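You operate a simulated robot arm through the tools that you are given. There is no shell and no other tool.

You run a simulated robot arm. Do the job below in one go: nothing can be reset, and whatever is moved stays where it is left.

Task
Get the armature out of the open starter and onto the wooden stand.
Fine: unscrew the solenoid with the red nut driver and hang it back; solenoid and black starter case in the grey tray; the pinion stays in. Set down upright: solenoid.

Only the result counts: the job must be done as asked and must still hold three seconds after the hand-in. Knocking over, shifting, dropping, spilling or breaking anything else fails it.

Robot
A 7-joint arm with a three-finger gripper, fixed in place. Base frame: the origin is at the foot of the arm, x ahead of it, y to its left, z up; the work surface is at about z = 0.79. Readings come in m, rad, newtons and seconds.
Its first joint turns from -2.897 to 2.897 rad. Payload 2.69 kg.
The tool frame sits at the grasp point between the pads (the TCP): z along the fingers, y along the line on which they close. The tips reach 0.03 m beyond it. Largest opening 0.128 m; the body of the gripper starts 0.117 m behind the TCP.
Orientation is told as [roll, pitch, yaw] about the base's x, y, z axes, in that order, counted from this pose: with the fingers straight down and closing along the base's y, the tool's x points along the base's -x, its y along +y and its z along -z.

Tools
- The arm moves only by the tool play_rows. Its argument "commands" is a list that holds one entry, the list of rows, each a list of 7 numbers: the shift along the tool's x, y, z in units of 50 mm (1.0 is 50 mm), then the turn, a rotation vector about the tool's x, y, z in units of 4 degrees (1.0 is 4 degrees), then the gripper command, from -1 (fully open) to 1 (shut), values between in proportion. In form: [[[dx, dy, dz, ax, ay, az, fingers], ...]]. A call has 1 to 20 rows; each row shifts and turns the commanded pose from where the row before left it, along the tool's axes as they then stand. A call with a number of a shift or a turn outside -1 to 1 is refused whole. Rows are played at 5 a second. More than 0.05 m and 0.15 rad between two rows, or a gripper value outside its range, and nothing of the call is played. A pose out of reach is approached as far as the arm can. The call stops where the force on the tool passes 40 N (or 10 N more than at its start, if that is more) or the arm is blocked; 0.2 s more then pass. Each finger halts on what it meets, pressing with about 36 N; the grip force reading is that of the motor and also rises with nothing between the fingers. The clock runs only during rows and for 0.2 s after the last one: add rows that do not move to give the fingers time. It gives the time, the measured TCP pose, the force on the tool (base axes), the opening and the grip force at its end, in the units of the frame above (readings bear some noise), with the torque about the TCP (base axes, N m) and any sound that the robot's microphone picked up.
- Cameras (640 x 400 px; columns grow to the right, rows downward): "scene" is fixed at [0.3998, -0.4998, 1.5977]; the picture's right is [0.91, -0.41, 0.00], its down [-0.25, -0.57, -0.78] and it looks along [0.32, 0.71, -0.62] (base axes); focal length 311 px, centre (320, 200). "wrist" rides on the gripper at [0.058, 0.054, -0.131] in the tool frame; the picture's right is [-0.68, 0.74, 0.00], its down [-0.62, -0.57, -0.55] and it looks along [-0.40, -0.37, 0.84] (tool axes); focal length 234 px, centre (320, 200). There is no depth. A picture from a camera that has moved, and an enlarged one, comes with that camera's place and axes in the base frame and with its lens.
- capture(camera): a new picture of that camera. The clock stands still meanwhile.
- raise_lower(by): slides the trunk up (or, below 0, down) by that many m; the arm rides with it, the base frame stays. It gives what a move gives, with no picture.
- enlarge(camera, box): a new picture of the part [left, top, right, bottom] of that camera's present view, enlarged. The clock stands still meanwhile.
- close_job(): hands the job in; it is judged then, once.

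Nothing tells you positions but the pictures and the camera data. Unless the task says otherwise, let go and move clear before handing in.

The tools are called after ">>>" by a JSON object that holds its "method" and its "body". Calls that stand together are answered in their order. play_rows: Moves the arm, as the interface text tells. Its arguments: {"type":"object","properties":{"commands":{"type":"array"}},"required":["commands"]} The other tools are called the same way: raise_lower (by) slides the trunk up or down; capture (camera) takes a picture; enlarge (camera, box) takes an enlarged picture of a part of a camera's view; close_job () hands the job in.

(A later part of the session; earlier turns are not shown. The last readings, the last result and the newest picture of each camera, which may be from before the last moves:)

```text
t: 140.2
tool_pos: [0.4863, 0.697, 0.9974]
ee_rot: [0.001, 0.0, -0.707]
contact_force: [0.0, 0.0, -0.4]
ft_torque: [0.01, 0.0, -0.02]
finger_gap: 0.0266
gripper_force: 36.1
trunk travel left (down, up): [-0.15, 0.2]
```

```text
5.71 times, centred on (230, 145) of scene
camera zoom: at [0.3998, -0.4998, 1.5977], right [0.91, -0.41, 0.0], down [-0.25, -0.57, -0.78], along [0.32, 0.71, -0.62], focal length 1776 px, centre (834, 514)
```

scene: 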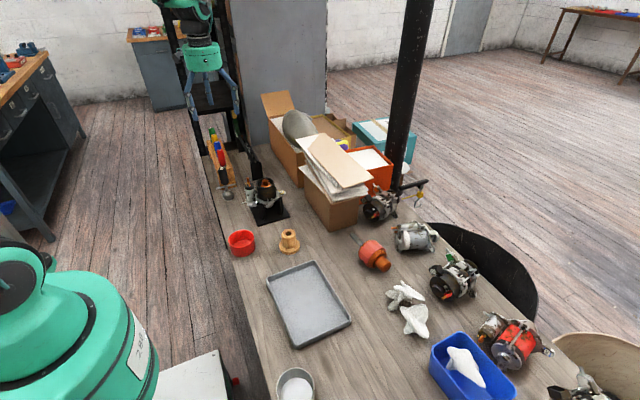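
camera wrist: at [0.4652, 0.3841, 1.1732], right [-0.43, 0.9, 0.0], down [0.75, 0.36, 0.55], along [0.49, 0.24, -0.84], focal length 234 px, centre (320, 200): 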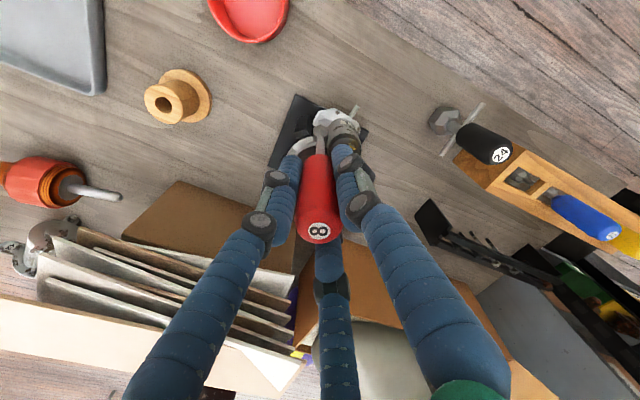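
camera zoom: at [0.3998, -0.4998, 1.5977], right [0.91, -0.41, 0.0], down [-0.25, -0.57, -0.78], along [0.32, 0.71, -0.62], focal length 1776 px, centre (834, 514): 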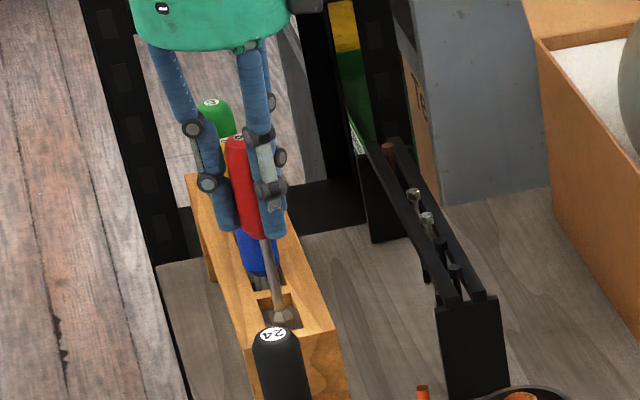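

The driver's axis is now centred in the slot. I'll lower it the rest of the way until the handle rests on the beam.

>>> {"method": "play_rows", "body": {"commands": [[[0, 0, 0.4, 0, 0, 0, 1], [0, 0, 0.4, 0, 0, 0, 1], [0, 0, 0.3, 0, 0, 0, 1], [0, 0, 0.2, 0, 0, 0, 1], [0, 0, 0.06, 0, 0, 0, 1], [0, 0, 0, 0, 0, 0, 1]]]}}

>>> {"method": "enlarge", "body": {"camera": "wrist", "box": [250, 70, 390, 190]}}

>>> {"method": "enlarge", "body": {"camera": "scene", "box": [205, 110, 255, 180]}}

```text
t: 141.6
tool_pos: [0.4838, 0.7001, 0.9298]
ee_rot: [0.0, -0.001, -0.708]
contact_force: [-0.7, -0.2, -1.3]
ft_torque: [-0.03, 0.02, -0.03]
finger_gap: 0.0268
gripper_force: 35.7
trunk travel left (down, up): [-0.15, 0.2]
```

```text
3.33 times, centred on (320, 130) of wrist
camera zoom: at [0.4736, 0.7788, 1.0611], right [0.99, 0.12, 0.0], down [0.1, -0.83, 0.55], along [0.07, -0.55, -0.84], focal length 781 px, centre (320, 433)
```

zoom: 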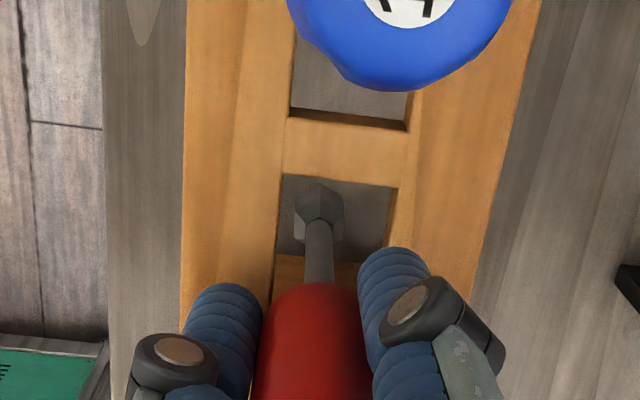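

```text
5.71 times, centred on (230, 145) of scene
camera zoom: at [0.3998, -0.4998, 1.5977], right [0.91, -0.41, 0.0], down [-0.25, -0.57, -0.78], along [0.32, 0.71, -0.62], focal length 1776 px, centre (834, 514)
```

zoom: 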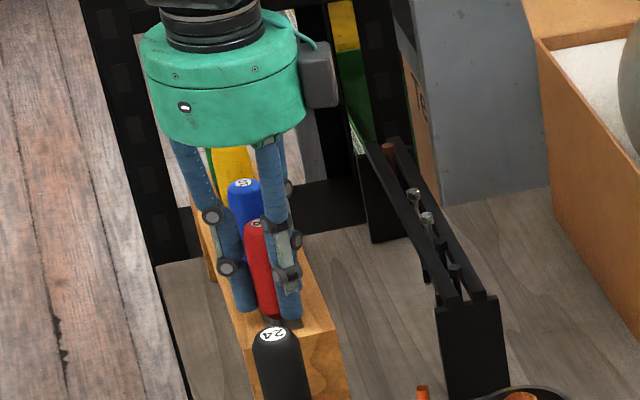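

No contact yet; the handle's underside should be 3–4 mm above the beam. I'll lower slowly until I feel it.

>>> {"method": "play_rows", "body": {"commands": [[[0, 0, 0.03, 0, 0, 0, 1], [0, 0, 0.03, 0, 0, 0, 1], [0, 0, 0, 0, 0, 0, 1]]]}}

>>> {"method": "play_rows", "body": {"commands": [[[0, 0, 0.025, 0, 0, 0, 1], [0, 0, 0, 0, 0, 0, 1]]]}}

```text
t: 142.4
tool_pos: [0.4856, 0.6986, 0.9265]
ee_rot: [0.001, 0.0, -0.706]
contact_force: [-0.1, -0.1, -1.2]
ft_torque: [0.02, 0.0, -0.02]
finger_gap: 0.0271
gripper_force: 35.9
trunk travel left (down, up): [-0.15, 0.2]
```

```text
t: 143.0
tool_pos: [0.4856, 0.6994, 0.9255]
ee_rot: [-0.001, 0.0, -0.706]
contact_force: [0.8, -0.3, -1.3]
ft_torque: [-0.02, 0.01, 0.0]
finger_gap: 0.0268
gripper_force: 35.9
trunk travel left (down, up): [-0.15, 0.2]
```

Still hanging freely. I'll continue in 1 mm steps.

>>> {"method": "play_rows", "body": {"commands": [[[0, 0, 0.02, 0, 0, 0, 1], [0, 0, 0.02, 0, 0, 0, 1], [0, 0, 0, 0, 0, 0, 1]]]}}

>>> {"method": "enlarge", "body": {"camera": "scene", "box": [215, 140, 245, 180]}}

>>> {"method": "enlarge", "body": {"camera": "wrist", "box": [280, 110, 360, 180]}}

```text
t: 143.8
tool_pos: [0.4864, 0.6977, 0.9248]
ee_rot: [0.002, 0.001, -0.707]
contact_force: [-4.1, 1.7, 14.0]
ft_torque: [-0.03, 0.01, 0.0]
finger_gap: 0.0269
gripper_force: 36.3
trunk travel left (down, up): [-0.15, 0.2]
```

```text
10.00 times, centred on (230, 160) of scene
camera zoom: at [0.3998, -0.4998, 1.5977], right [0.91, -0.41, 0.0], down [-0.25, -0.57, -0.78], along [0.32, 0.71, -0.62], focal length 3107 px, centre (1220, 600)
```

zoom: 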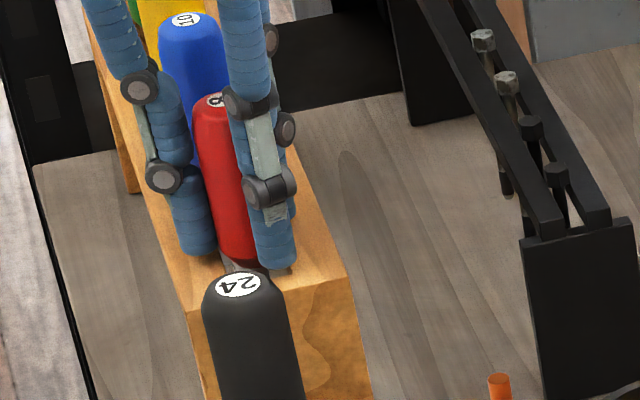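

```text
5.71 times, centred on (320, 145) of wrist
camera zoom: at [0.4752, 0.7786, 1.0563], right [0.99, 0.12, 0.0], down [0.1, -0.83, 0.55], along [0.07, -0.54, -0.84], focal length 1338 px, centre (320, 514)
```

zoom: 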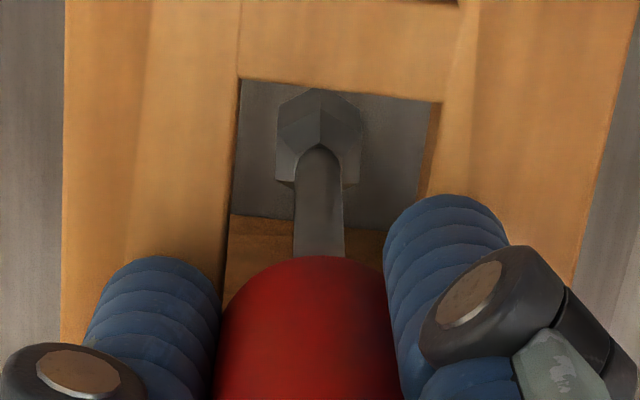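

The handle is resting on the beam. I'll take off the load and open the fingers.

>>> {"method": "play_rows", "body": {"commands": [[[0, 0, -0.016, 0, 0, 0, 1], [0, 0, 0, 0, 0, 0, 0.5], [0, 0, 0, 0, 0, 0, 0.2], [0, 0, 0, 0, 0, 0, -0.1], [0, 0, 0, 0, 0, 0, -0.1]]]}}

>>> {"method": "enlarge", "body": {"camera": "wrist", "box": [200, 60, 420, 240]}}

>>> {"method": "enlarge", "body": {"camera": "scene", "box": [205, 110, 255, 180]}}

```text
t: 145.0
tool_pos: [0.4858, 0.6986, 0.9231]
ee_rot: [0.0, -0.002, -0.708]
contact_force: [0.1, -0.4, -0.9]
ft_torque: [0.0, 0.0, 0.06]
finger_gap: 0.0708
gripper_force: 0.0
trunk travel left (down, up): [-0.15, 0.2]
```

```text
2.22 times, centred on (310, 150) of wrist
camera zoom: at [0.4752, 0.778, 1.0548], right [0.99, 0.12, 0.0], down [0.1, -0.83, 0.55], along [0.07, -0.55, -0.84], focal length 520 px, centre (342, 311)
```

zoom: 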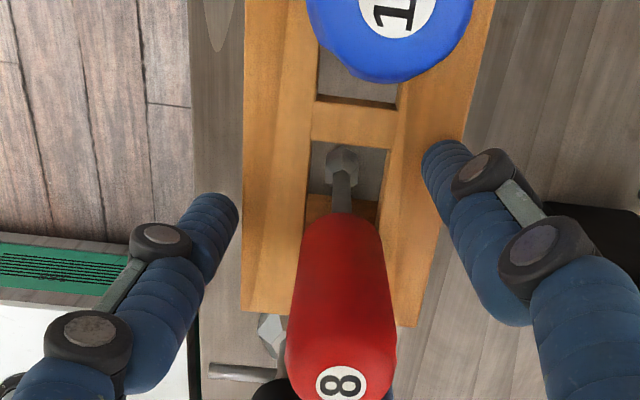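

```text
5.71 times, centred on (230, 145) of scene
camera zoom: at [0.3998, -0.4998, 1.5977], right [0.91, -0.41, 0.0], down [-0.25, -0.57, -0.78], along [0.32, 0.71, -0.62], focal length 1776 px, centre (834, 514)
```

zoom: 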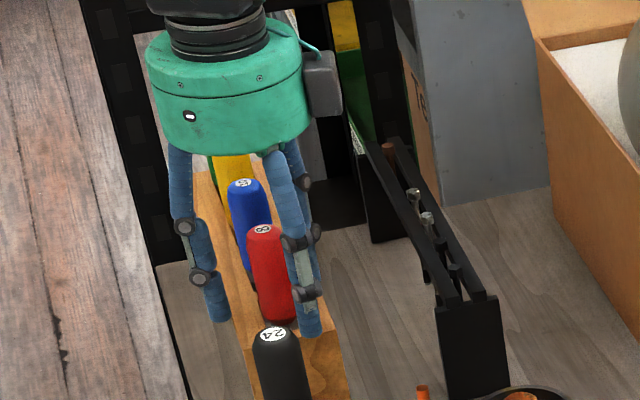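

The red driver stands in its slot again. I'll lift clear and move over the starter to look at the solenoid.

>>> {"method": "play_rows", "body": {"commands": [[[0, 0, -0.4, 0, 0, 0, -0.1], [0, 0, -0.8, 0, 0, 0, -0.1], [0, 0, -0.9, 0, 0, 0, -0.1], [0, 0, -0.9, 0, 0, 0, -0.4], [0, 0, 0, 0, 0, 0, -0.4]]]}}

>>> {"method": "enlarge", "body": {"camera": "scene", "box": [195, 110, 305, 225]}}

>>> {"method": "enlarge", "body": {"camera": "wrist", "box": [200, 60, 420, 240]}}

```text
t: 146.2
tool_pos: [0.4884, 0.6978, 1.0749]
ee_rot: [0.0, 0.001, -0.707]
contact_force: [-0.5, -0.5, 1.8]
ft_torque: [0.05, -0.01, 0.02]
finger_gap: 0.0898
gripper_force: 0.1
trunk travel left (down, up): [-0.15, 0.2]
```

```text
3.48 times, centred on (250, 168) of scene
camera zoom: at [0.3998, -0.4998, 1.5977], right [0.91, -0.41, 0.0], down [-0.25, -0.57, -0.78], along [0.32, 0.71, -0.62], focal length 1081 px, centre (564, 313)
```

zoom: 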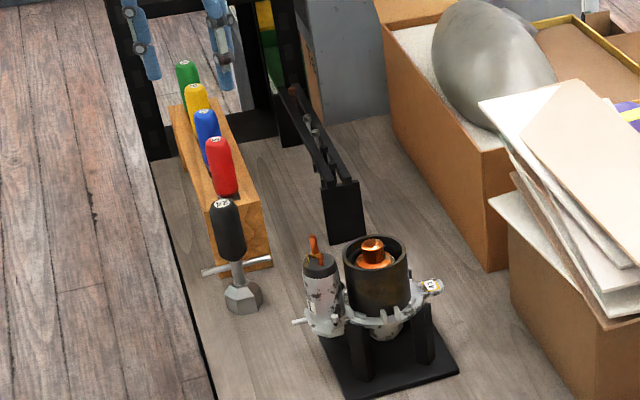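

```text
2.22 times, centred on (310, 150) of wrist
camera zoom: at [0.4784, 0.778, 1.2056], right [0.99, 0.12, 0.0], down [0.1, -0.83, 0.55], along [0.07, -0.54, -0.84], focal length 520 px, centre (342, 311)
```

zoom: 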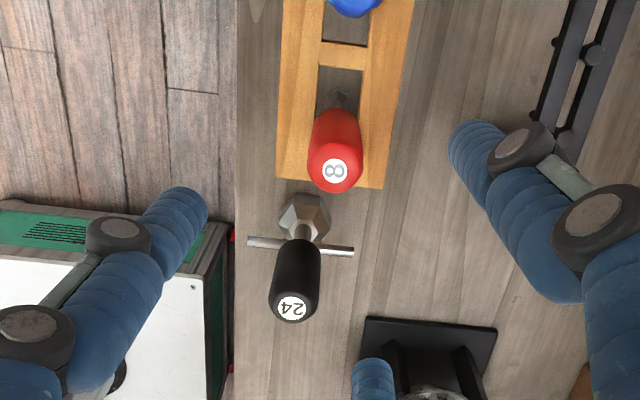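

The driver hangs upright in its original slot. Now I'll move above the solenoid with the fingers set to close along y, clear of the case and of the bolt head.

>>> {"method": "play_rows", "body": {"commands": [[[-0.71, -0.538, 0, 0, 0, 0, -0.4], [-0.71, -0.538, 0, 0, 0, 0, -0.4], [-0.71, -0.538, 0, 0, 0, 0, -0.4], [-0.71, -0.538, 0, 0, 0, 0, -0.4], [-0.71, -0.538, 0, 0, 0, 0, -0.4], [-0.71, -0.538, 0, 0, 0, 0, -0.4], [0, 0, 0, 0, 0, -1, -0.4], [0, 0, 0, 0, 0, -1, -0.4], [0, 0, 0, 0, 0, -1, -0.4], [0, 0, 0, 0, 0, -1, -0.4], [0, 0, 0, 0, 0, -1, -0.4], [0, 0, 0, 0, 0, -1, -0.4], [0, 0, 0, 0, 0, -1, -0.4], [0, 0, 0, 0, 0, -1, -0.4], [0, 0, 0, 0, 0, -1, -0.4], [0, 0, 0, 0, 0, -1, -0.4], [0, 0, 0, 0, 0, 0, -0.4]]]}}

>>> {"method": "enlarge", "body": {"camera": "wrist", "box": [260, 80, 400, 200]}}

>>> {"method": "enlarge", "body": {"camera": "scene", "box": [240, 165, 290, 215]}}

```text
t: 149.8
tool_pos: [0.5415, 0.4386, 1.0754]
ee_rot: [-0.002, 0.001, -0.009]
contact_force: [1.2, -0.4, 0.2]
ft_torque: [0.0, 0.01, 0.04]
finger_gap: 0.0897
gripper_force: 0.1
trunk travel left (down, up): [-0.15, 0.2]
```

```text
3.33 times, centred on (330, 140) of wrist
camera zoom: at [0.4831, 0.4934, 1.206], right [0.68, 0.73, 0.0], down [0.61, -0.57, 0.55], along [0.4, -0.38, -0.84], focal length 781 px, centre (287, 400)
```

zoom: 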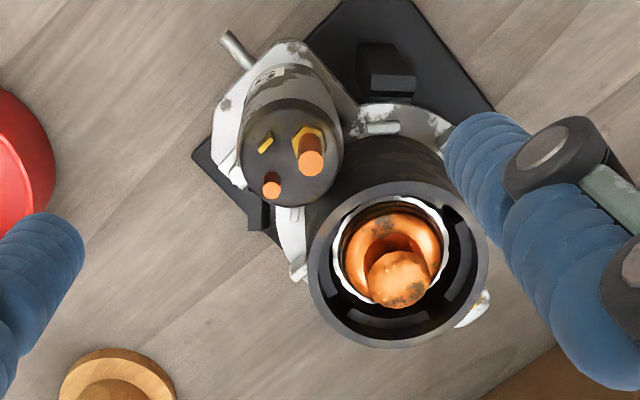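

```text
8.00 times, centred on (265, 190) of scene
camera zoom: at [0.3998, -0.4998, 1.5977], right [0.91, -0.41, 0.0], down [-0.25, -0.57, -0.78], along [0.32, 0.71, -0.62], focal length 2486 px, centre (760, 280)
```

zoom: 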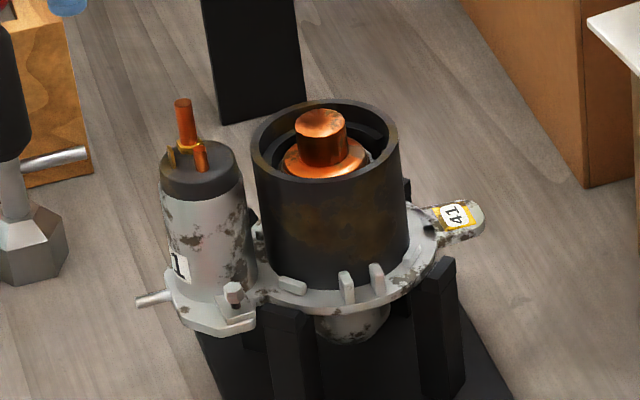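

The solenoid's axis is near (0.5425, 0.441), with the cap top at z≈0.933 and a diameter of about 37 mm. I'll come down in stages with the fingers either side of it in y.

>>> {"method": "play_rows", "body": {"commands": [[[-0.02, 0.05, 0, 0, 0, 0, 0.0], [0, 0, 0.8, 0, 0, 0, 0.0], [0, 0, 0.8, 0, 0, 0, 0.0], [0, 0, 0.6, 0, 0, 0, 0.0], [0, 0, 0, 0, 0, 0, 0.0]]]}}

>>> {"method": "enlarge", "body": {"camera": "wrist", "box": [240, 100, 420, 250]}}

>>> {"method": "enlarge", "body": {"camera": "scene", "box": [230, 140, 300, 215]}}

```text
t: 151.0
tool_pos: [0.5443, 0.438, 0.9632]
ee_rot: [-0.001, 0.0, -0.008]
contact_force: [-0.8, -0.8, -0.2]
ft_torque: [0.0, -0.02, -0.01]
finger_gap: 0.064
gripper_force: 0.0
trunk travel left (down, up): [-0.15, 0.2]
```

```text
2.67 times, centred on (330, 175) of wrist
camera zoom: at [0.4848, 0.494, 1.0948], right [0.68, 0.73, 0.0], down [0.61, -0.57, 0.55], along [0.4, -0.38, -0.84], focal length 624 px, centre (293, 267)
```

zoom: 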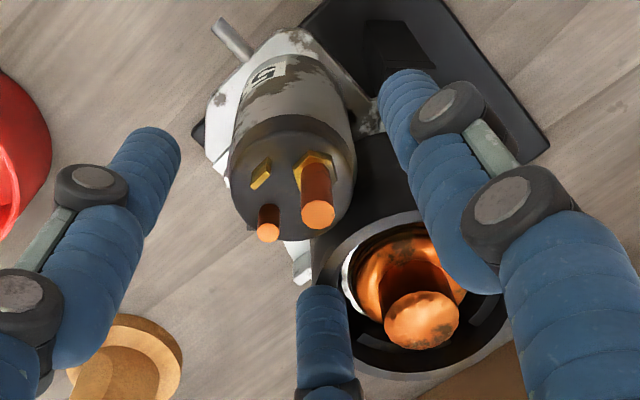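

```text
5.33 times, centred on (265, 178) of scene
camera zoom: at [0.3998, -0.4998, 1.5977], right [0.91, -0.41, 0.0], down [-0.25, -0.57, -0.78], along [0.32, 0.71, -0.62], focal length 1657 px, centre (613, 320)
```

zoom: 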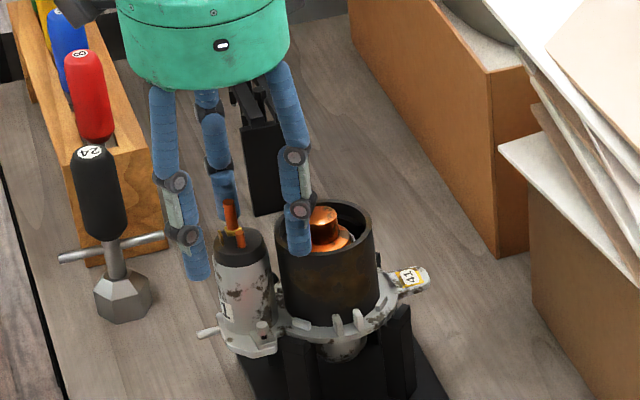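

The hand should shift about (−1.6, +2.3) mm to be centred on the cap. I'll do that and step down, watching for any contact with the case.

>>> {"method": "play_rows", "body": {"commands": [[[0.032, 0.046, 0, 0, 0, 0, 0.0], [0, 0, 0.15, 0, 0, 0, 0.0], [0, 0, 0.15, 0, 0, 0, 0.0], [0, 0, 0, 0, 0, 0, 0.0]]]}}

>>> {"method": "enlarge", "body": {"camera": "wrist", "box": [240, 100, 420, 250]}}

>>> {"method": "enlarge", "body": {"camera": "scene", "box": [230, 140, 300, 215]}}

```text
t: 151.7
tool_pos: [0.5459, 0.4438, 0.9624]
ee_rot: [0.006, -0.008, -0.011]
contact_force: [1.6, 1.1, 13.0]
ft_torque: [-0.22, -0.58, -0.01]
finger_gap: 0.0675
gripper_force: 2.0
trunk travel left (down, up): [-0.15, 0.2]
stopped in row 3: the force on the tool passed its limit at 47 N (the readings are from after the stop); the commanded pose is now the measured one
```

```text
2.67 times, centred on (330, 175) of wrist
camera zoom: at [0.485, 0.4983, 1.0937], right [0.68, 0.73, 0.01], down [0.61, -0.57, 0.55], along [0.41, -0.37, -0.83], focal length 624 px, centre (293, 267)
```

zoom: 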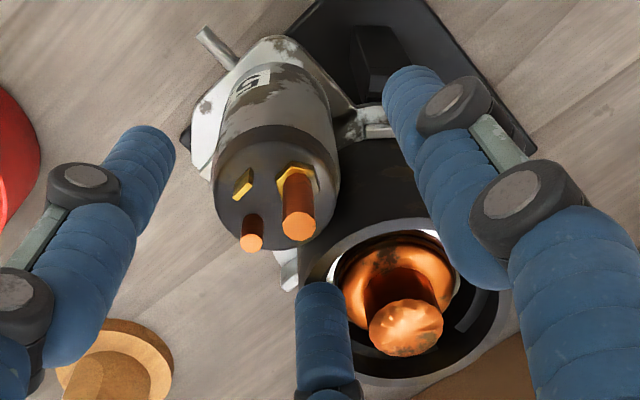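

```text
5.33 times, centred on (265, 178) of scene
camera zoom: at [0.3998, -0.4998, 1.5977], right [0.91, -0.41, 0.0], down [-0.25, -0.57, -0.78], along [0.32, 0.71, -0.62], focal length 1657 px, centre (613, 320)
```

zoom: 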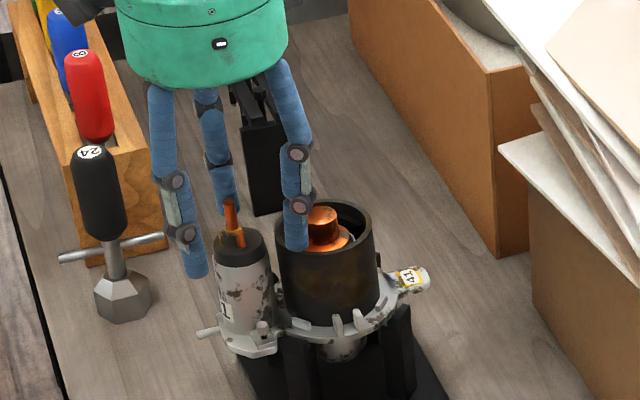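

The hand stopped on the case's rim: the gripper really acts as a three-jaw hand as it looks, with one jaw toward +x here. I'll raise, re-level, and check that nothing moved before choosing an orientation whose jaws straddle the case.

>>> {"method": "play_rows", "body": {"commands": [[[0, 0, -0.3, 0, 0, 0, 0.0], [0, 0, -0.8, 0, 0, 0, 0.0], [0, 0, -0.9, 0, 0, 0, 0.0], [0, 0, 0, 0.086, 0.115, 0, -0.2], [0, 0, 0, 0, 0, 0, -0.2]]]}}

>>> {"method": "enlarge", "body": {"camera": "scene", "box": [240, 165, 290, 215]}}

>>> {"method": "enlarge", "body": {"camera": "wrist", "box": [260, 80, 400, 200]}}

```text
t: 152.9
tool_pos: [0.5413, 0.4451, 1.0588]
ee_rot: [-0.006, 0.005, -0.011]
contact_force: [-0.8, 0.3, 0.7]
ft_torque: [-0.02, 0.02, 0.03]
finger_gap: 0.0768
gripper_force: 0.1
trunk travel left (down, up): [-0.15, 0.2]
```

```text
8.00 times, centred on (265, 190) of scene
camera zoom: at [0.3998, -0.4998, 1.5977], right [0.91, -0.41, 0.0], down [-0.25, -0.57, -0.78], along [0.32, 0.71, -0.62], focal length 2486 px, centre (760, 280)
```

zoom: 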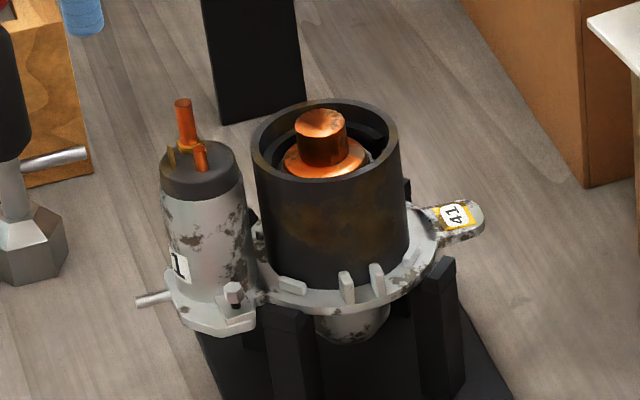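

```text
3.33 times, centred on (330, 140) of wrist
camera zoom: at [0.4844, 0.4998, 1.1908], right [0.68, 0.73, -0.01], down [0.61, -0.57, 0.55], along [0.4, -0.38, -0.84], focal length 781 px, centre (287, 400)
```

zoom: 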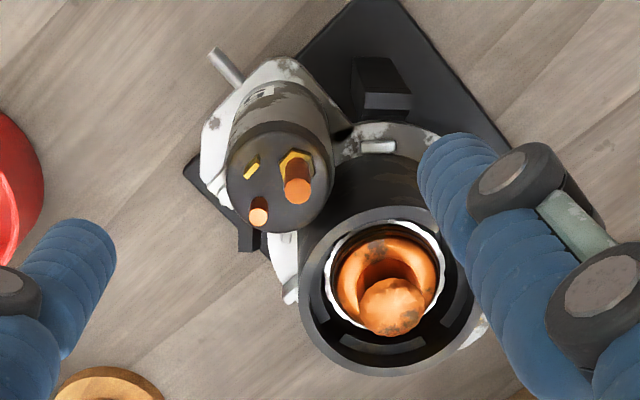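

Nothing has moved. I'll level the hand and turn it to about +90° so one jaw points to −x and the other two straddle the gap beside the case.

>>> {"method": "play_rows", "body": {"commands": [[[0, 0, 0, -0.086, -0.072, 0, -0.2], [0, 0, 0, 0, 0, -1, -0.2], [0, 0, 0, 0, 0, -1, -0.2], [0, 0, 0, 0, 0, -1, -0.2], [0, 0, 0, 0, 0, -1, -0.2], [0, 0, 0, 0, 0, -1, -0.2], [0, 0, 0, 0, 0, -1, -0.2], [0, 0, 0, 0, 0, -1, -0.2], [0, 0, 0, 0, 0, -1, -0.2], [0, 0, 0, 0, 0, -1, -0.2], [0, 0, 0, 0, 0, -1, -0.2], [0, 0, 0, 0, 0, -1, -0.2], [0, 0, 0, 0, 0, -1, -0.2], [0, 0, 0, 0, 0, -1, -0.2], [0, 0, 0, 0, 0, -1, -0.2], [0, 0, 0, 0, 0, -1, -0.2], [0, 0, 0, 0, 0, -1, -0.2], [0, 0, 0, 0, 0, -1, -0.2], [0, 0, 0, 0, 0, -1, -0.2], [0, 0, 0, 0, 0, -1, -0.2]]]}}

>>> {"method": "play_rows", "body": {"commands": [[[0, 0, 0, 0, 0, -1, -0.2], [0, 0, 0, 0, 0, -1, -0.2], [0, 0, 0, 0, 0, -1, -0.2], [0, 0, 0, 0, 0, -0.6, -0.2], [0, 0, 0, 0, 0, 0, -0.2], [0, 0, 0, 0, 0, 0, -0.2]]]}}

>>> {"method": "enlarge", "body": {"camera": "wrist", "box": [240, 80, 400, 220]}}

>>> {"method": "enlarge", "body": {"camera": "scene", "box": [230, 120, 300, 215]}}

```text
t: 157.1
tool_pos: [0.5454, 0.4424, 1.0596]
ee_rot: [0.002, -0.001, 1.317]
contact_force: [-0.1, 0.1, -0.4]
ft_torque: [0.0, -0.01, -0.02]
finger_gap: 0.0771
gripper_force: 0.0
trunk travel left (down, up): [-0.15, 0.2]
```

```text
t: 158.5
tool_pos: [0.5438, 0.4428, 1.0599]
ee_rot: [-0.001, -0.001, 1.568]
contact_force: [-1.1, -0.5, 0.1]
ft_torque: [0.02, 0.05, -0.02]
finger_gap: 0.077
gripper_force: 0.0
trunk travel left (down, up): [-0.15, 0.2]
```

```text
2.86 times, centred on (320, 150) of wrist
camera zoom: at [0.4888, 0.3853, 1.1915], right [-0.73, 0.68, 0.0], down [0.57, 0.61, 0.55], along [0.37, 0.4, -0.83], focal length 669 px, centre (320, 343)
```

zoom: 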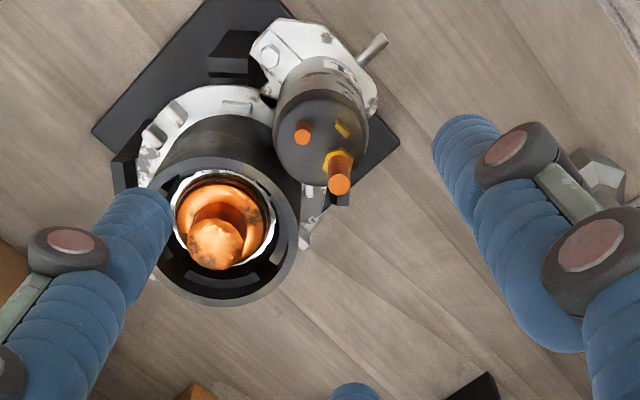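

```text
4.21 times, centred on (265, 168) of scene
camera zoom: at [0.3998, -0.4998, 1.5977], right [0.91, -0.41, 0.0], down [-0.25, -0.57, -0.78], along [0.32, 0.71, -0.62], focal length 1308 px, centre (552, 337)
```

zoom: 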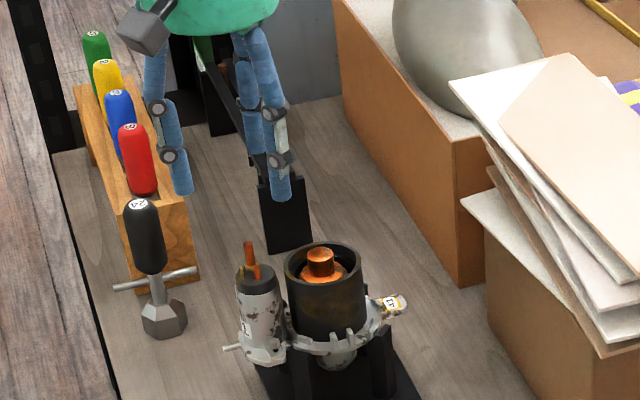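

In this orientation the two near jaws clear the case by over 10 mm on paper. I'll trim the position and descend in small steps with checks.

>>> {"method": "play_rows", "body": {"commands": [[[0.028, 0.026, 0, 0, 0, 0, 0.05], [0, 0, 0.8, 0, 0, 0, 0.05], [0, 0, 0.7, 0, 0, 0, 0.05], [0, 0, 0.3, 0, 0, 0, 0.05], [0, 0, 0, 0, 0, 0, 0.05]]]}}

>>> {"method": "enlarge", "body": {"camera": "wrist", "box": [240, 80, 400, 220]}}

>>> {"method": "enlarge", "body": {"camera": "scene", "box": [235, 140, 295, 215]}}

```text
t: 159.7
tool_pos: [0.5412, 0.4389, 0.9687]
ee_rot: [-0.002, -0.002, 1.566]
contact_force: [0.2, 0.5, -0.2]
ft_torque: [0.02, 0.01, 0.01]
finger_gap: 0.0606
gripper_force: 0.1
trunk travel left (down, up): [-0.15, 0.2]
```

```text
2.86 times, centred on (320, 150) of wrist
camera zoom: at [0.4864, 0.3827, 1.1004], right [-0.73, 0.68, 0.0], down [0.57, 0.61, 0.55], along [0.37, 0.4, -0.83], focal length 669 px, centre (320, 343)
```

zoom: 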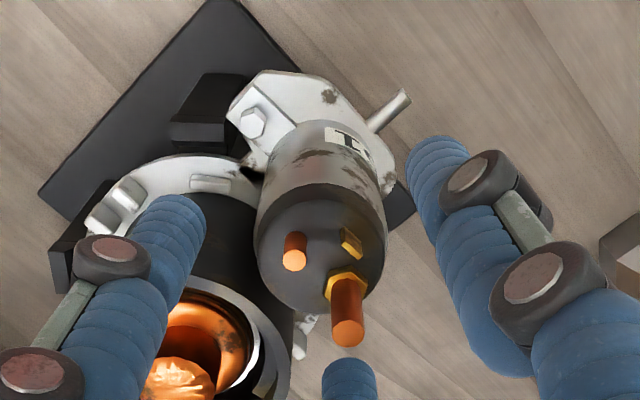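

```text
5.33 times, centred on (265, 178) of scene
camera zoom: at [0.3998, -0.4998, 1.5977], right [0.91, -0.41, 0.0], down [-0.25, -0.57, -0.78], along [0.32, 0.71, -0.62], focal length 1657 px, centre (613, 320)
```

zoom: 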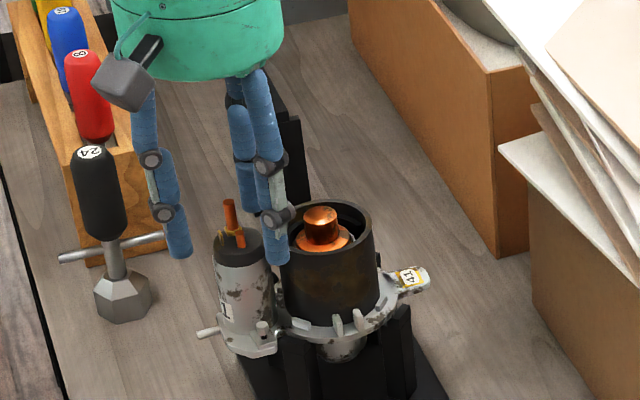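

The solenoid is nearly centred. I'll trim about 1 mm and continue down, checking force.

>>> {"method": "play_rows", "body": {"commands": [[[0.014, 0.024, 0, 0, 0, 0, 0.05], [0, 0, 0.12, 0, 0, 0, 0.05], [0, 0, 0.12, 0, 0, 0, 0.05], [0, 0, 0.12, 0, 0, 0, 0.05], [0, 0, 0, 0, 0, 0, 0.05]]]}}

>>> {"method": "enlarge", "body": {"camera": "wrist", "box": [240, 80, 400, 220]}}

>>> {"method": "enlarge", "body": {"camera": "scene", "box": [235, 140, 295, 215]}}

```text
t: 160.9
tool_pos: [0.5428, 0.4404, 0.9513]
ee_rot: [-0.002, -0.004, 1.567]
contact_force: [0.9, -0.4, -0.5]
ft_torque: [-0.05, 0.03, 0.0]
finger_gap: 0.0607
gripper_force: 0.1
trunk travel left (down, up): [-0.15, 0.2]
```

```text
2.86 times, centred on (320, 150) of wrist
camera zoom: at [0.4879, 0.3823, 1.0825], right [-0.73, 0.68, 0.0], down [0.57, 0.61, 0.55], along [0.37, 0.4, -0.84], focal length 669 px, centre (320, 343)
```

zoom: 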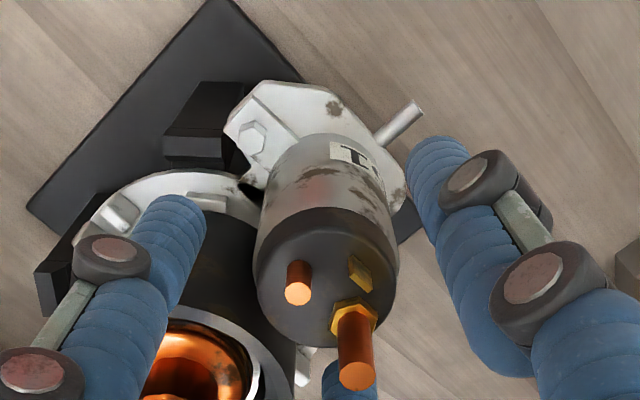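

```text
5.33 times, centred on (265, 178) of scene
camera zoom: at [0.3998, -0.4998, 1.5977], right [0.91, -0.41, 0.0], down [-0.25, -0.57, -0.78], along [0.32, 0.71, -0.62], focal length 1657 px, centre (613, 320)
```

zoom: 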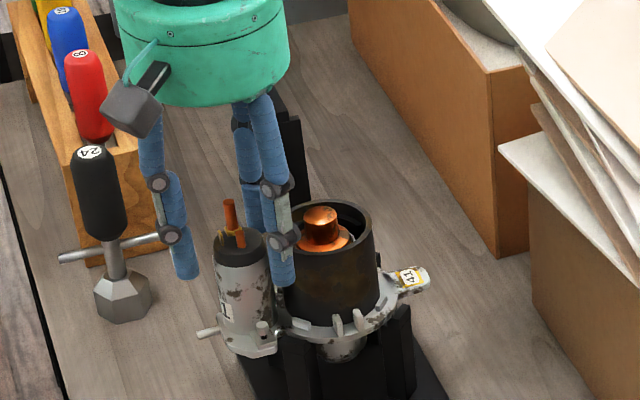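

The jaws are past the case's top edge with no contact. I'll trim 1.3 mm and go down to grip height, staying above the bolt head.

>>> {"method": "play_rows", "body": {"commands": [[[-0.024, 0.026, 0, 0, 0, 0, 0.05], [0, 0, 0.15, 0, 0, 0, 0.05], [0, 0, 0.15, 0, 0, 0, 0.05], [0, 0, 0.15, 0, 0, 0, 0.05], [0, 0, 0.12, 0, 0, 0, 0.05], [0, 0, 0, 0, 0, 0, 0.05]]]}}

>>> {"method": "enlarge", "body": {"camera": "wrist", "box": [240, 80, 400, 220]}}

>>> {"method": "enlarge", "body": {"camera": "scene", "box": [240, 165, 290, 215]}}

```text
t: 162.3
tool_pos: [0.5416, 0.4423, 0.9225]
ee_rot: [-0.001, -0.002, 1.568]
contact_force: [-0.3, -0.3, 0.4]
ft_torque: [0.01, 0.01, -0.01]
finger_gap: 0.0609
gripper_force: 0.2
trunk travel left (down, up): [-0.15, 0.2]
```

```text
2.86 times, centred on (320, 150) of wrist
camera zoom: at [0.4858, 0.3844, 1.0548], right [-0.73, 0.68, 0.0], down [0.57, 0.61, 0.55], along [0.37, 0.4, -0.83], focal length 669 px, centre (320, 343)
```

zoom: 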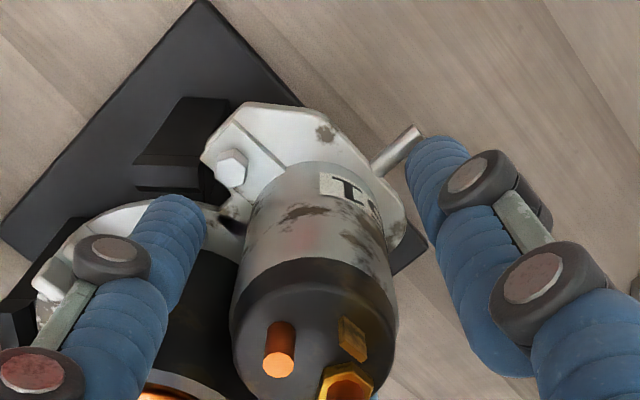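

```text
8.00 times, centred on (265, 190) of scene
camera zoom: at [0.3998, -0.4998, 1.5977], right [0.91, -0.41, 0.0], down [-0.25, -0.57, -0.78], along [0.32, 0.71, -0.62], focal length 2486 px, centre (760, 280)
```

zoom: 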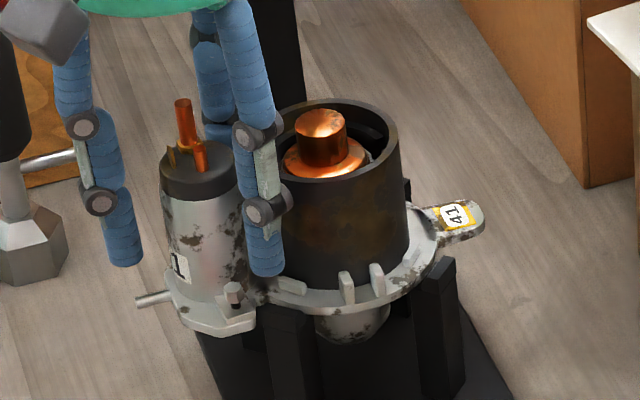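

The jaws surround the solenoid with no contact. I'll close on it now.

>>> {"method": "play_rows", "body": {"commands": [[[0, 0, 0, 0, 0, 0, 0.3], [0, 0, 0, 0, 0, 0, 0.5], [0, 0, 0, 0, 0, 0, 1], [0, 0, 0, 0, 0, 0, 1], [0, 0, 0, 0, 0, 0, 1]]]}}

>>> {"method": "enlarge", "body": {"camera": "scene", "box": [240, 165, 290, 215]}}

>>> {"method": "enlarge", "body": {"camera": "wrist", "box": [240, 80, 400, 220]}}

```text
t: 163.5
tool_pos: [0.5412, 0.4417, 0.9246]
ee_rot: [-0.001, -0.002, 1.567]
contact_force: [0.1, 0.0, 0.4]
ft_torque: [0.02, 0.04, 0.02]
finger_gap: 0.0364
gripper_force: 36.0
trunk travel left (down, up): [-0.15, 0.2]
```

```text
8.00 times, centred on (265, 190) of scene
camera zoom: at [0.3998, -0.4998, 1.5977], right [0.91, -0.41, 0.0], down [-0.25, -0.57, -0.78], along [0.32, 0.71, -0.62], focal length 2486 px, centre (760, 280)
```

zoom: 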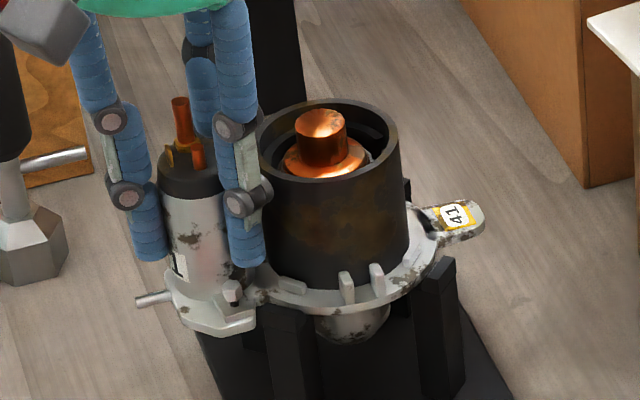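

```text
2.86 times, centred on (320, 150) of wrist
camera zoom: at [0.4857, 0.3843, 1.0549], right [-0.73, 0.68, 0.0], down [0.57, 0.61, 0.55], along [0.37, 0.4, -0.84], focal length 669 px, centre (320, 343)
```

zoom: 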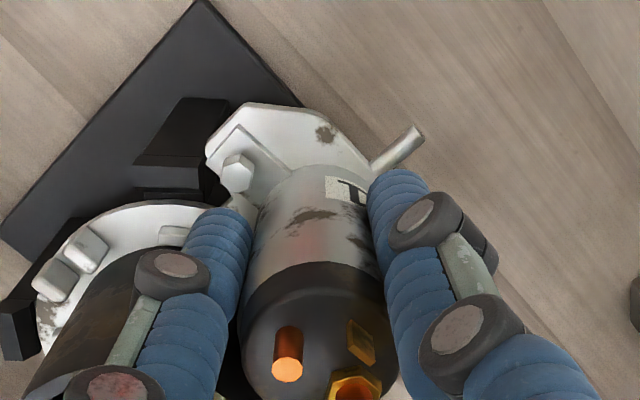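

The solenoid is gripped at 36.4 mm. I'll lift slowly and see that it comes away from the housing.

>>> {"method": "play_rows", "body": {"commands": [[[0, 0, -0.06, 0, 0, 0, 1], [0, 0, -0.08, 0, 0, 0, 1], [0, 0, -0.1, 0, 0, 0, 1], [0, 0, 0, 0, 0, 0, 1]]]}}

>>> {"method": "enlarge", "body": {"camera": "scene", "box": [240, 165, 290, 215]}}

>>> {"method": "enlarge", "body": {"camera": "wrist", "box": [240, 80, 400, 220]}}

```text
t: 164.5
tool_pos: [0.5417, 0.4407, 0.935]
ee_rot: [0.001, -0.003, 1.568]
contact_force: [-0.2, 0.0, -3.3]
ft_torque: [-0.03, 0.01, 0.01]
finger_gap: 0.0366
gripper_force: 35.9
trunk travel left (down, up): [-0.15, 0.2]
```

```text
8.00 times, centred on (265, 190) of scene
camera zoom: at [0.3998, -0.4998, 1.5977], right [0.91, -0.41, 0.0], down [-0.25, -0.57, -0.78], along [0.32, 0.71, -0.62], focal length 2486 px, centre (760, 280)
```

zoom: 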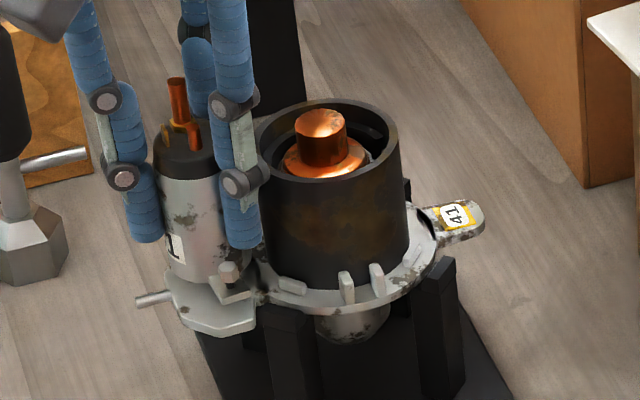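

```text
2.86 times, centred on (320, 150) of wrist
camera zoom: at [0.4854, 0.3842, 1.0659], right [-0.73, 0.68, 0.0], down [0.57, 0.61, 0.55], along [0.37, 0.4, -0.84], focal length 669 px, centre (320, 343)
```

zoom: 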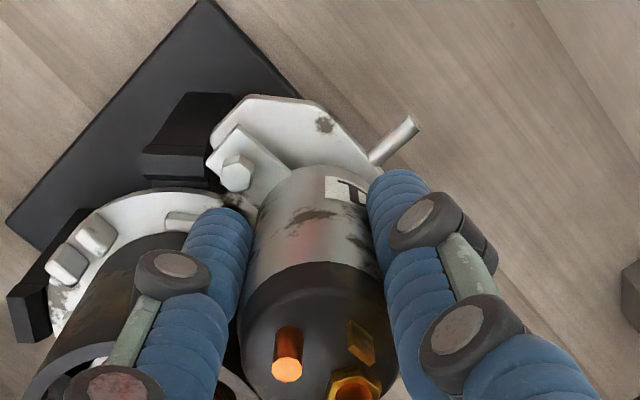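

It lifts free of the flange, weighing about 3 N. I'll raise it well clear.

>>> {"method": "play_rows", "body": {"commands": [[[0, 0, -0.3, 0, 0, 0, 1], [0, 0, -0.5, 0, 0, 0, 1], [0, 0, -0.7, 0, 0, 0, 1], [0, 0, -0.8, 0, 0, 0, 1], [0, 0, -0.8, 0, 0, 0, 1], [0, 0, 0, 0, 0, 0, 1]]]}}

>>> {"method": "enlarge", "body": {"camera": "scene", "box": [220, 100, 310, 215]}}

>>> {"method": "enlarge", "body": {"camera": "wrist", "box": [220, 60, 420, 220]}}

```text
t: 165.9
tool_pos: [0.5387, 0.4417, 1.0921]
ee_rot: [-0.001, -0.001, 1.567]
contact_force: [-0.2, -0.3, -2.5]
ft_torque: [0.03, -0.03, 0.01]
finger_gap: 0.0363
gripper_force: 36.3
trunk travel left (down, up): [-0.15, 0.2]
```

```text
3.48 times, centred on (265, 158) of scene
camera zoom: at [0.3998, -0.4998, 1.5977], right [0.91, -0.41, 0.0], down [-0.25, -0.57, -0.78], along [0.32, 0.71, -0.62], focal length 1081 px, centre (511, 348)
```

zoom: 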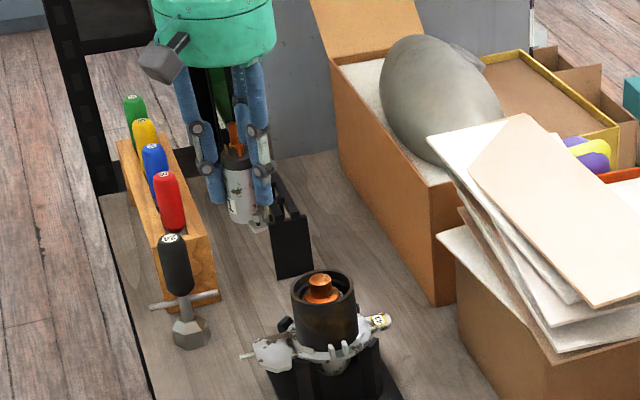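

```text
2.50 times, centred on (320, 140) of wrist
camera zoom: at [0.4838, 0.384, 1.2219], right [-0.73, 0.68, 0.0], down [0.57, 0.61, 0.55], along [0.37, 0.4, -0.83], focal length 585 px, centre (320, 350)
```

zoom: 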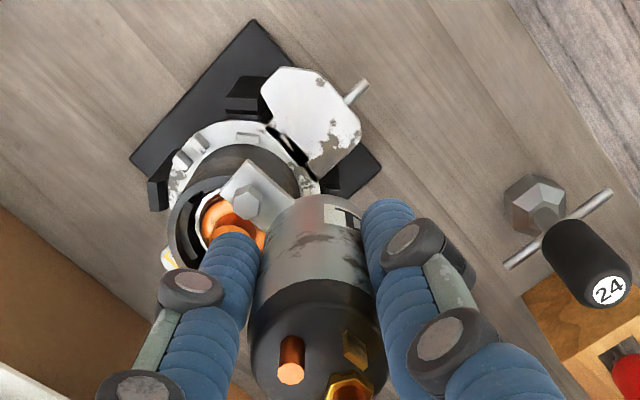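

The solenoid is out. I'll look at its underside for anything protruding before placing it.

>>> {"method": "enlarge", "body": {"camera": "scene", "box": [240, 128, 275, 168]}}

>>> {"method": "enlarge", "body": {"camera": "scene", "box": [245, 170, 295, 225]}}

>>> {"method": "enlarge", "body": {"camera": "scene", "box": [220, 210, 360, 360]}}

```text
10.00 times, centred on (258, 148) of scene
camera zoom: at [0.3998, -0.4998, 1.5977], right [0.91, -0.41, 0.0], down [-0.25, -0.57, -0.78], along [0.32, 0.71, -0.62], focal length 3107 px, centre (945, 720)
```

zoom: 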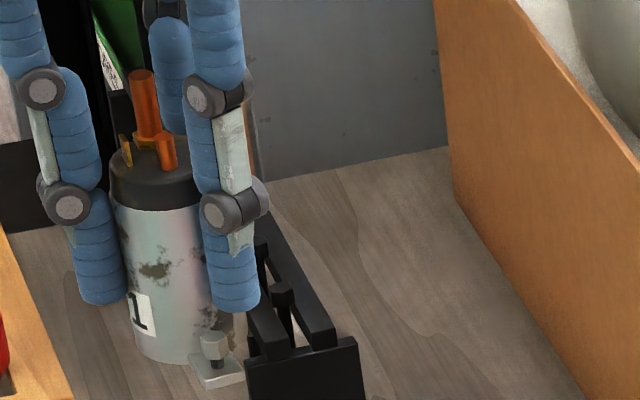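

```text
7.27 times, centred on (270, 198) of scene
camera zoom: at [0.3998, -0.4998, 1.5977], right [0.91, -0.41, 0.0], down [-0.25, -0.57, -0.78], along [0.32, 0.71, -0.62], focal length 2260 px, centre (684, 218)
```

zoom: 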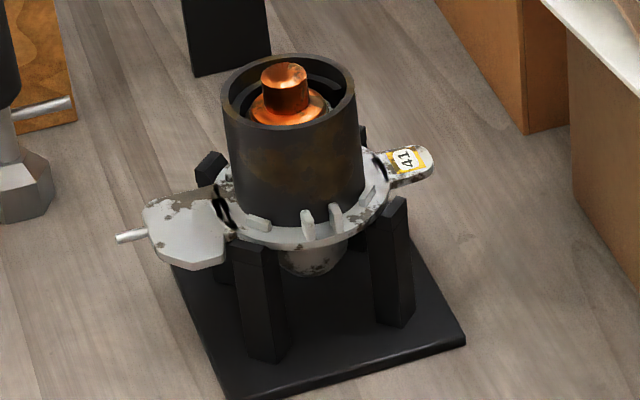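

```text
2.67 times, centred on (290, 285) of scene
camera zoom: at [0.3998, -0.4998, 1.5977], right [0.91, -0.41, 0.0], down [-0.25, -0.57, -0.78], along [0.32, 0.71, -0.62], focal length 829 px, centre (400, -27)
```

zoom: 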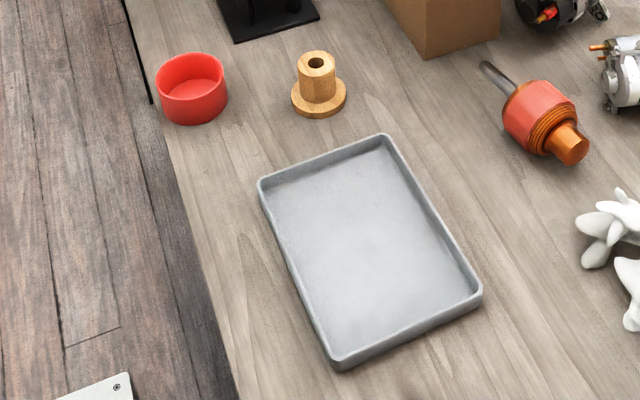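

The base is flat, about 0.054 m below the TCP. I'll carry the solenoid over to the grey tray, which spans roughly x 0.50–0.665 and y −0.12–0.12.

>>> {"method": "play_rows", "body": {"commands": [[[0.978, -0.054, 0, 0, 0, 0, 1], [0.978, -0.054, 0, 0, 0, 0, 1], [0.978, -0.054, 0, 0, 0, 0, 1], [0.978, -0.054, 0, 0, 0, 0, 1], [0.978, -0.054, 0, 0, 0, 0, 1], [0.978, -0.054, 0, 0, 0, 0, 1], [0.978, -0.054, 0, 0, 0, 0, 1], [0.978, -0.054, 0, 0, 0, 0, 1], [0, 0, 0, 0, 0, 0, 1], [0, 0, 0, 0, 0, 0, 1]]]}}

>>> {"method": "capture", "body": {"camera": "scene"}}

>>> {"method": "enlarge", "body": {"camera": "wrist", "box": [160, 40, 480, 240]}}

```text
t: 168.1
tool_pos: [0.562, 0.0486, 1.0879]
ee_rot: [-0.001, -0.001, 1.567]
contact_force: [-0.1, 0.0, -2.5]
ft_torque: [0.0, -0.07, -0.02]
finger_gap: 0.0363
gripper_force: 35.9
trunk travel left (down, up): [-0.15, 0.2]
```

```text
taken
```

scene: 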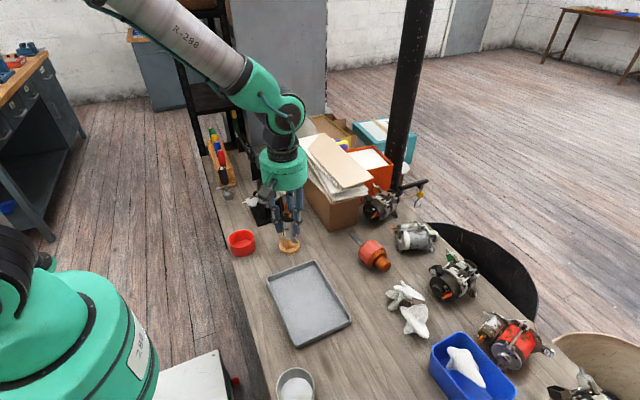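

```text
2.00 times, centred on (320, 140) of wrist
camera zoom: at [0.506, -0.0091, 1.2188], right [-0.73, 0.68, 0.0], down [0.57, 0.61, 0.55], along [0.37, 0.4, -0.84], focal length 468 px, centre (320, 320)
```

zoom: 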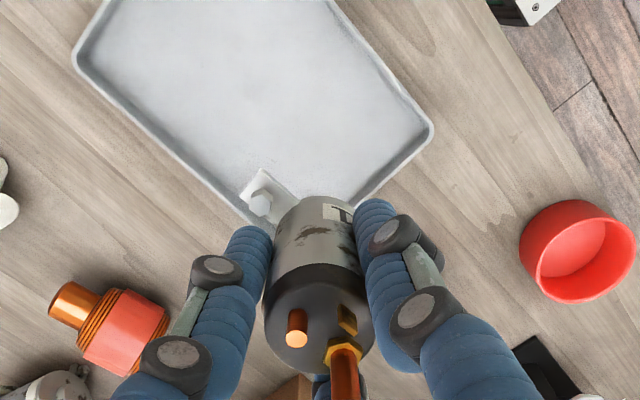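

The landing point is well inside the tray, about 65 mm from its near walls. I'll lower the solenoid, slowing near the floor.

>>> {"method": "play_rows", "body": {"commands": [[[0, 0, 0.8, 0, 0, 0, 1], [0, 0, 0.9, 0, 0, 0, 1], [0, 0, 0.9, 0, 0, 0, 1], [0, 0, 0.8, 0, 0, 0, 1], [0, 0, 0.6, 0, 0, 0, 1], [0, 0, 0, 0, 0, 0, 1]]]}}

>>> {"method": "enlarge", "body": {"camera": "scene", "box": [240, 190, 360, 350]}}

>>> {"method": "enlarge", "body": {"camera": "wrist", "box": [160, 40, 480, 240]}}

```text
t: 169.5
tool_pos: [0.5617, 0.0511, 0.8892]
ee_rot: [0.001, -0.003, 1.566]
contact_force: [0.6, -0.1, -3.8]
ft_torque: [0.01, 0.0, 0.0]
finger_gap: 0.0364
gripper_force: 36.2
trunk travel left (down, up): [-0.15, 0.2]
```

```text
2.50 times, centred on (300, 270) of scene
camera zoom: at [0.3998, -0.4998, 1.5977], right [0.91, -0.41, 0.0], down [-0.25, -0.57, -0.78], along [0.32, 0.71, -0.62], focal length 777 px, centre (370, 25)
```

zoom: 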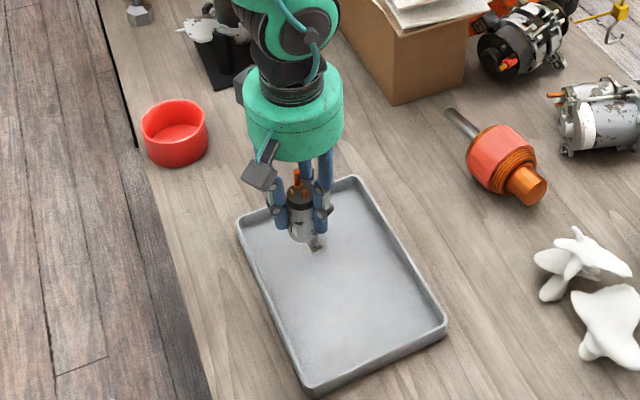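

```text
2.00 times, centred on (320, 140) of wrist
camera zoom: at [0.507, -0.007, 1.0202], right [-0.73, 0.68, 0.0], down [0.57, 0.61, 0.55], along [0.37, 0.4, -0.84], focal length 468 px, centre (320, 320)
```

zoom: 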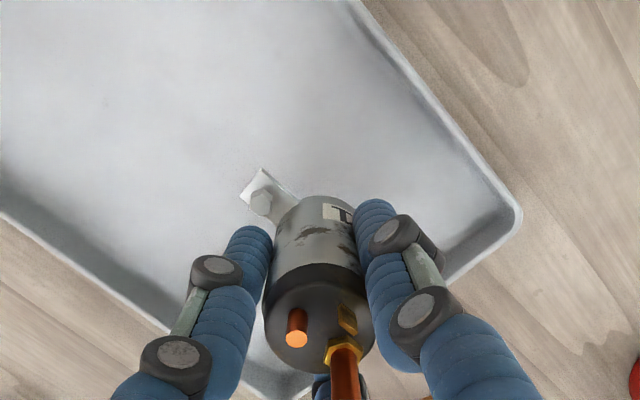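

The solenoid hangs upright over the tray. I'll lower it the last 4 cm in small steps until it touches.

>>> {"method": "play_rows", "body": {"commands": [[[0, 0, 0.2, 0, 0, 0, 1], [0, 0, 0.2, 0, 0, 0, 1], [0, 0, 0.15, 0, 0, 0, 1], [0, 0, 0.06, 0, 0, 0, 1], [0, 0, 0, 0, 0, 0, 1]]]}}

>>> {"method": "enlarge", "body": {"camera": "scene", "box": [270, 220, 330, 280]}}

```text
t: 170.7
tool_pos: [0.5595, 0.0513, 0.8582]
ee_rot: [0.0, -0.001, 1.568]
contact_force: [-0.5, -0.2, -4.0]
ft_torque: [-0.01, 0.01, 0.0]
finger_gap: 0.0364
gripper_force: 35.9
trunk travel left (down, up): [-0.15, 0.2]
```

```text
6.67 times, centred on (300, 250) of scene
camera zoom: at [0.3998, -0.4998, 1.5977], right [0.91, -0.41, 0.0], down [-0.25, -0.57, -0.78], along [0.32, 0.71, -0.62], focal length 2072 px, centre (453, -133)
```

zoom: 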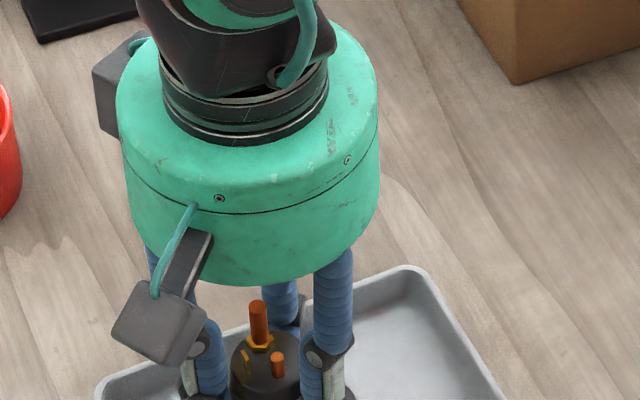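

Still free. Continuing in 2 mm steps.

>>> {"method": "play_rows", "body": {"commands": [[[0, 0, 0.04, 0, 0, 0, 1], [0, 0, 0.04, 0, 0, 0, 1], [0, 0, 0.03, 0, 0, 0, 1], [0, 0, 0, 0, 0, 0, 1]]]}}

>>> {"method": "enlarge", "body": {"camera": "scene", "box": [270, 260, 330, 310]}}

```text
t: 171.7
tool_pos: [0.5607, 0.0529, 0.8519]
ee_rot: [-0.003, -0.002, 1.568]
contact_force: [-0.1, 0.7, -2.7]
ft_torque: [0.02, 0.0, 0.06]
finger_gap: 0.0364
gripper_force: 35.7
trunk travel left (down, up): [-0.15, 0.2]
```

```text
8.00 times, centred on (300, 285) of scene
camera zoom: at [0.3998, -0.4998, 1.5977], right [0.91, -0.41, 0.0], down [-0.25, -0.57, -0.78], along [0.32, 0.71, -0.62], focal length 2486 px, centre (480, -480)
```

zoom: 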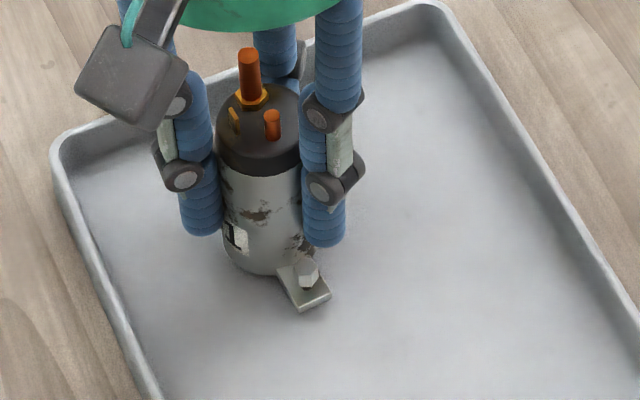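

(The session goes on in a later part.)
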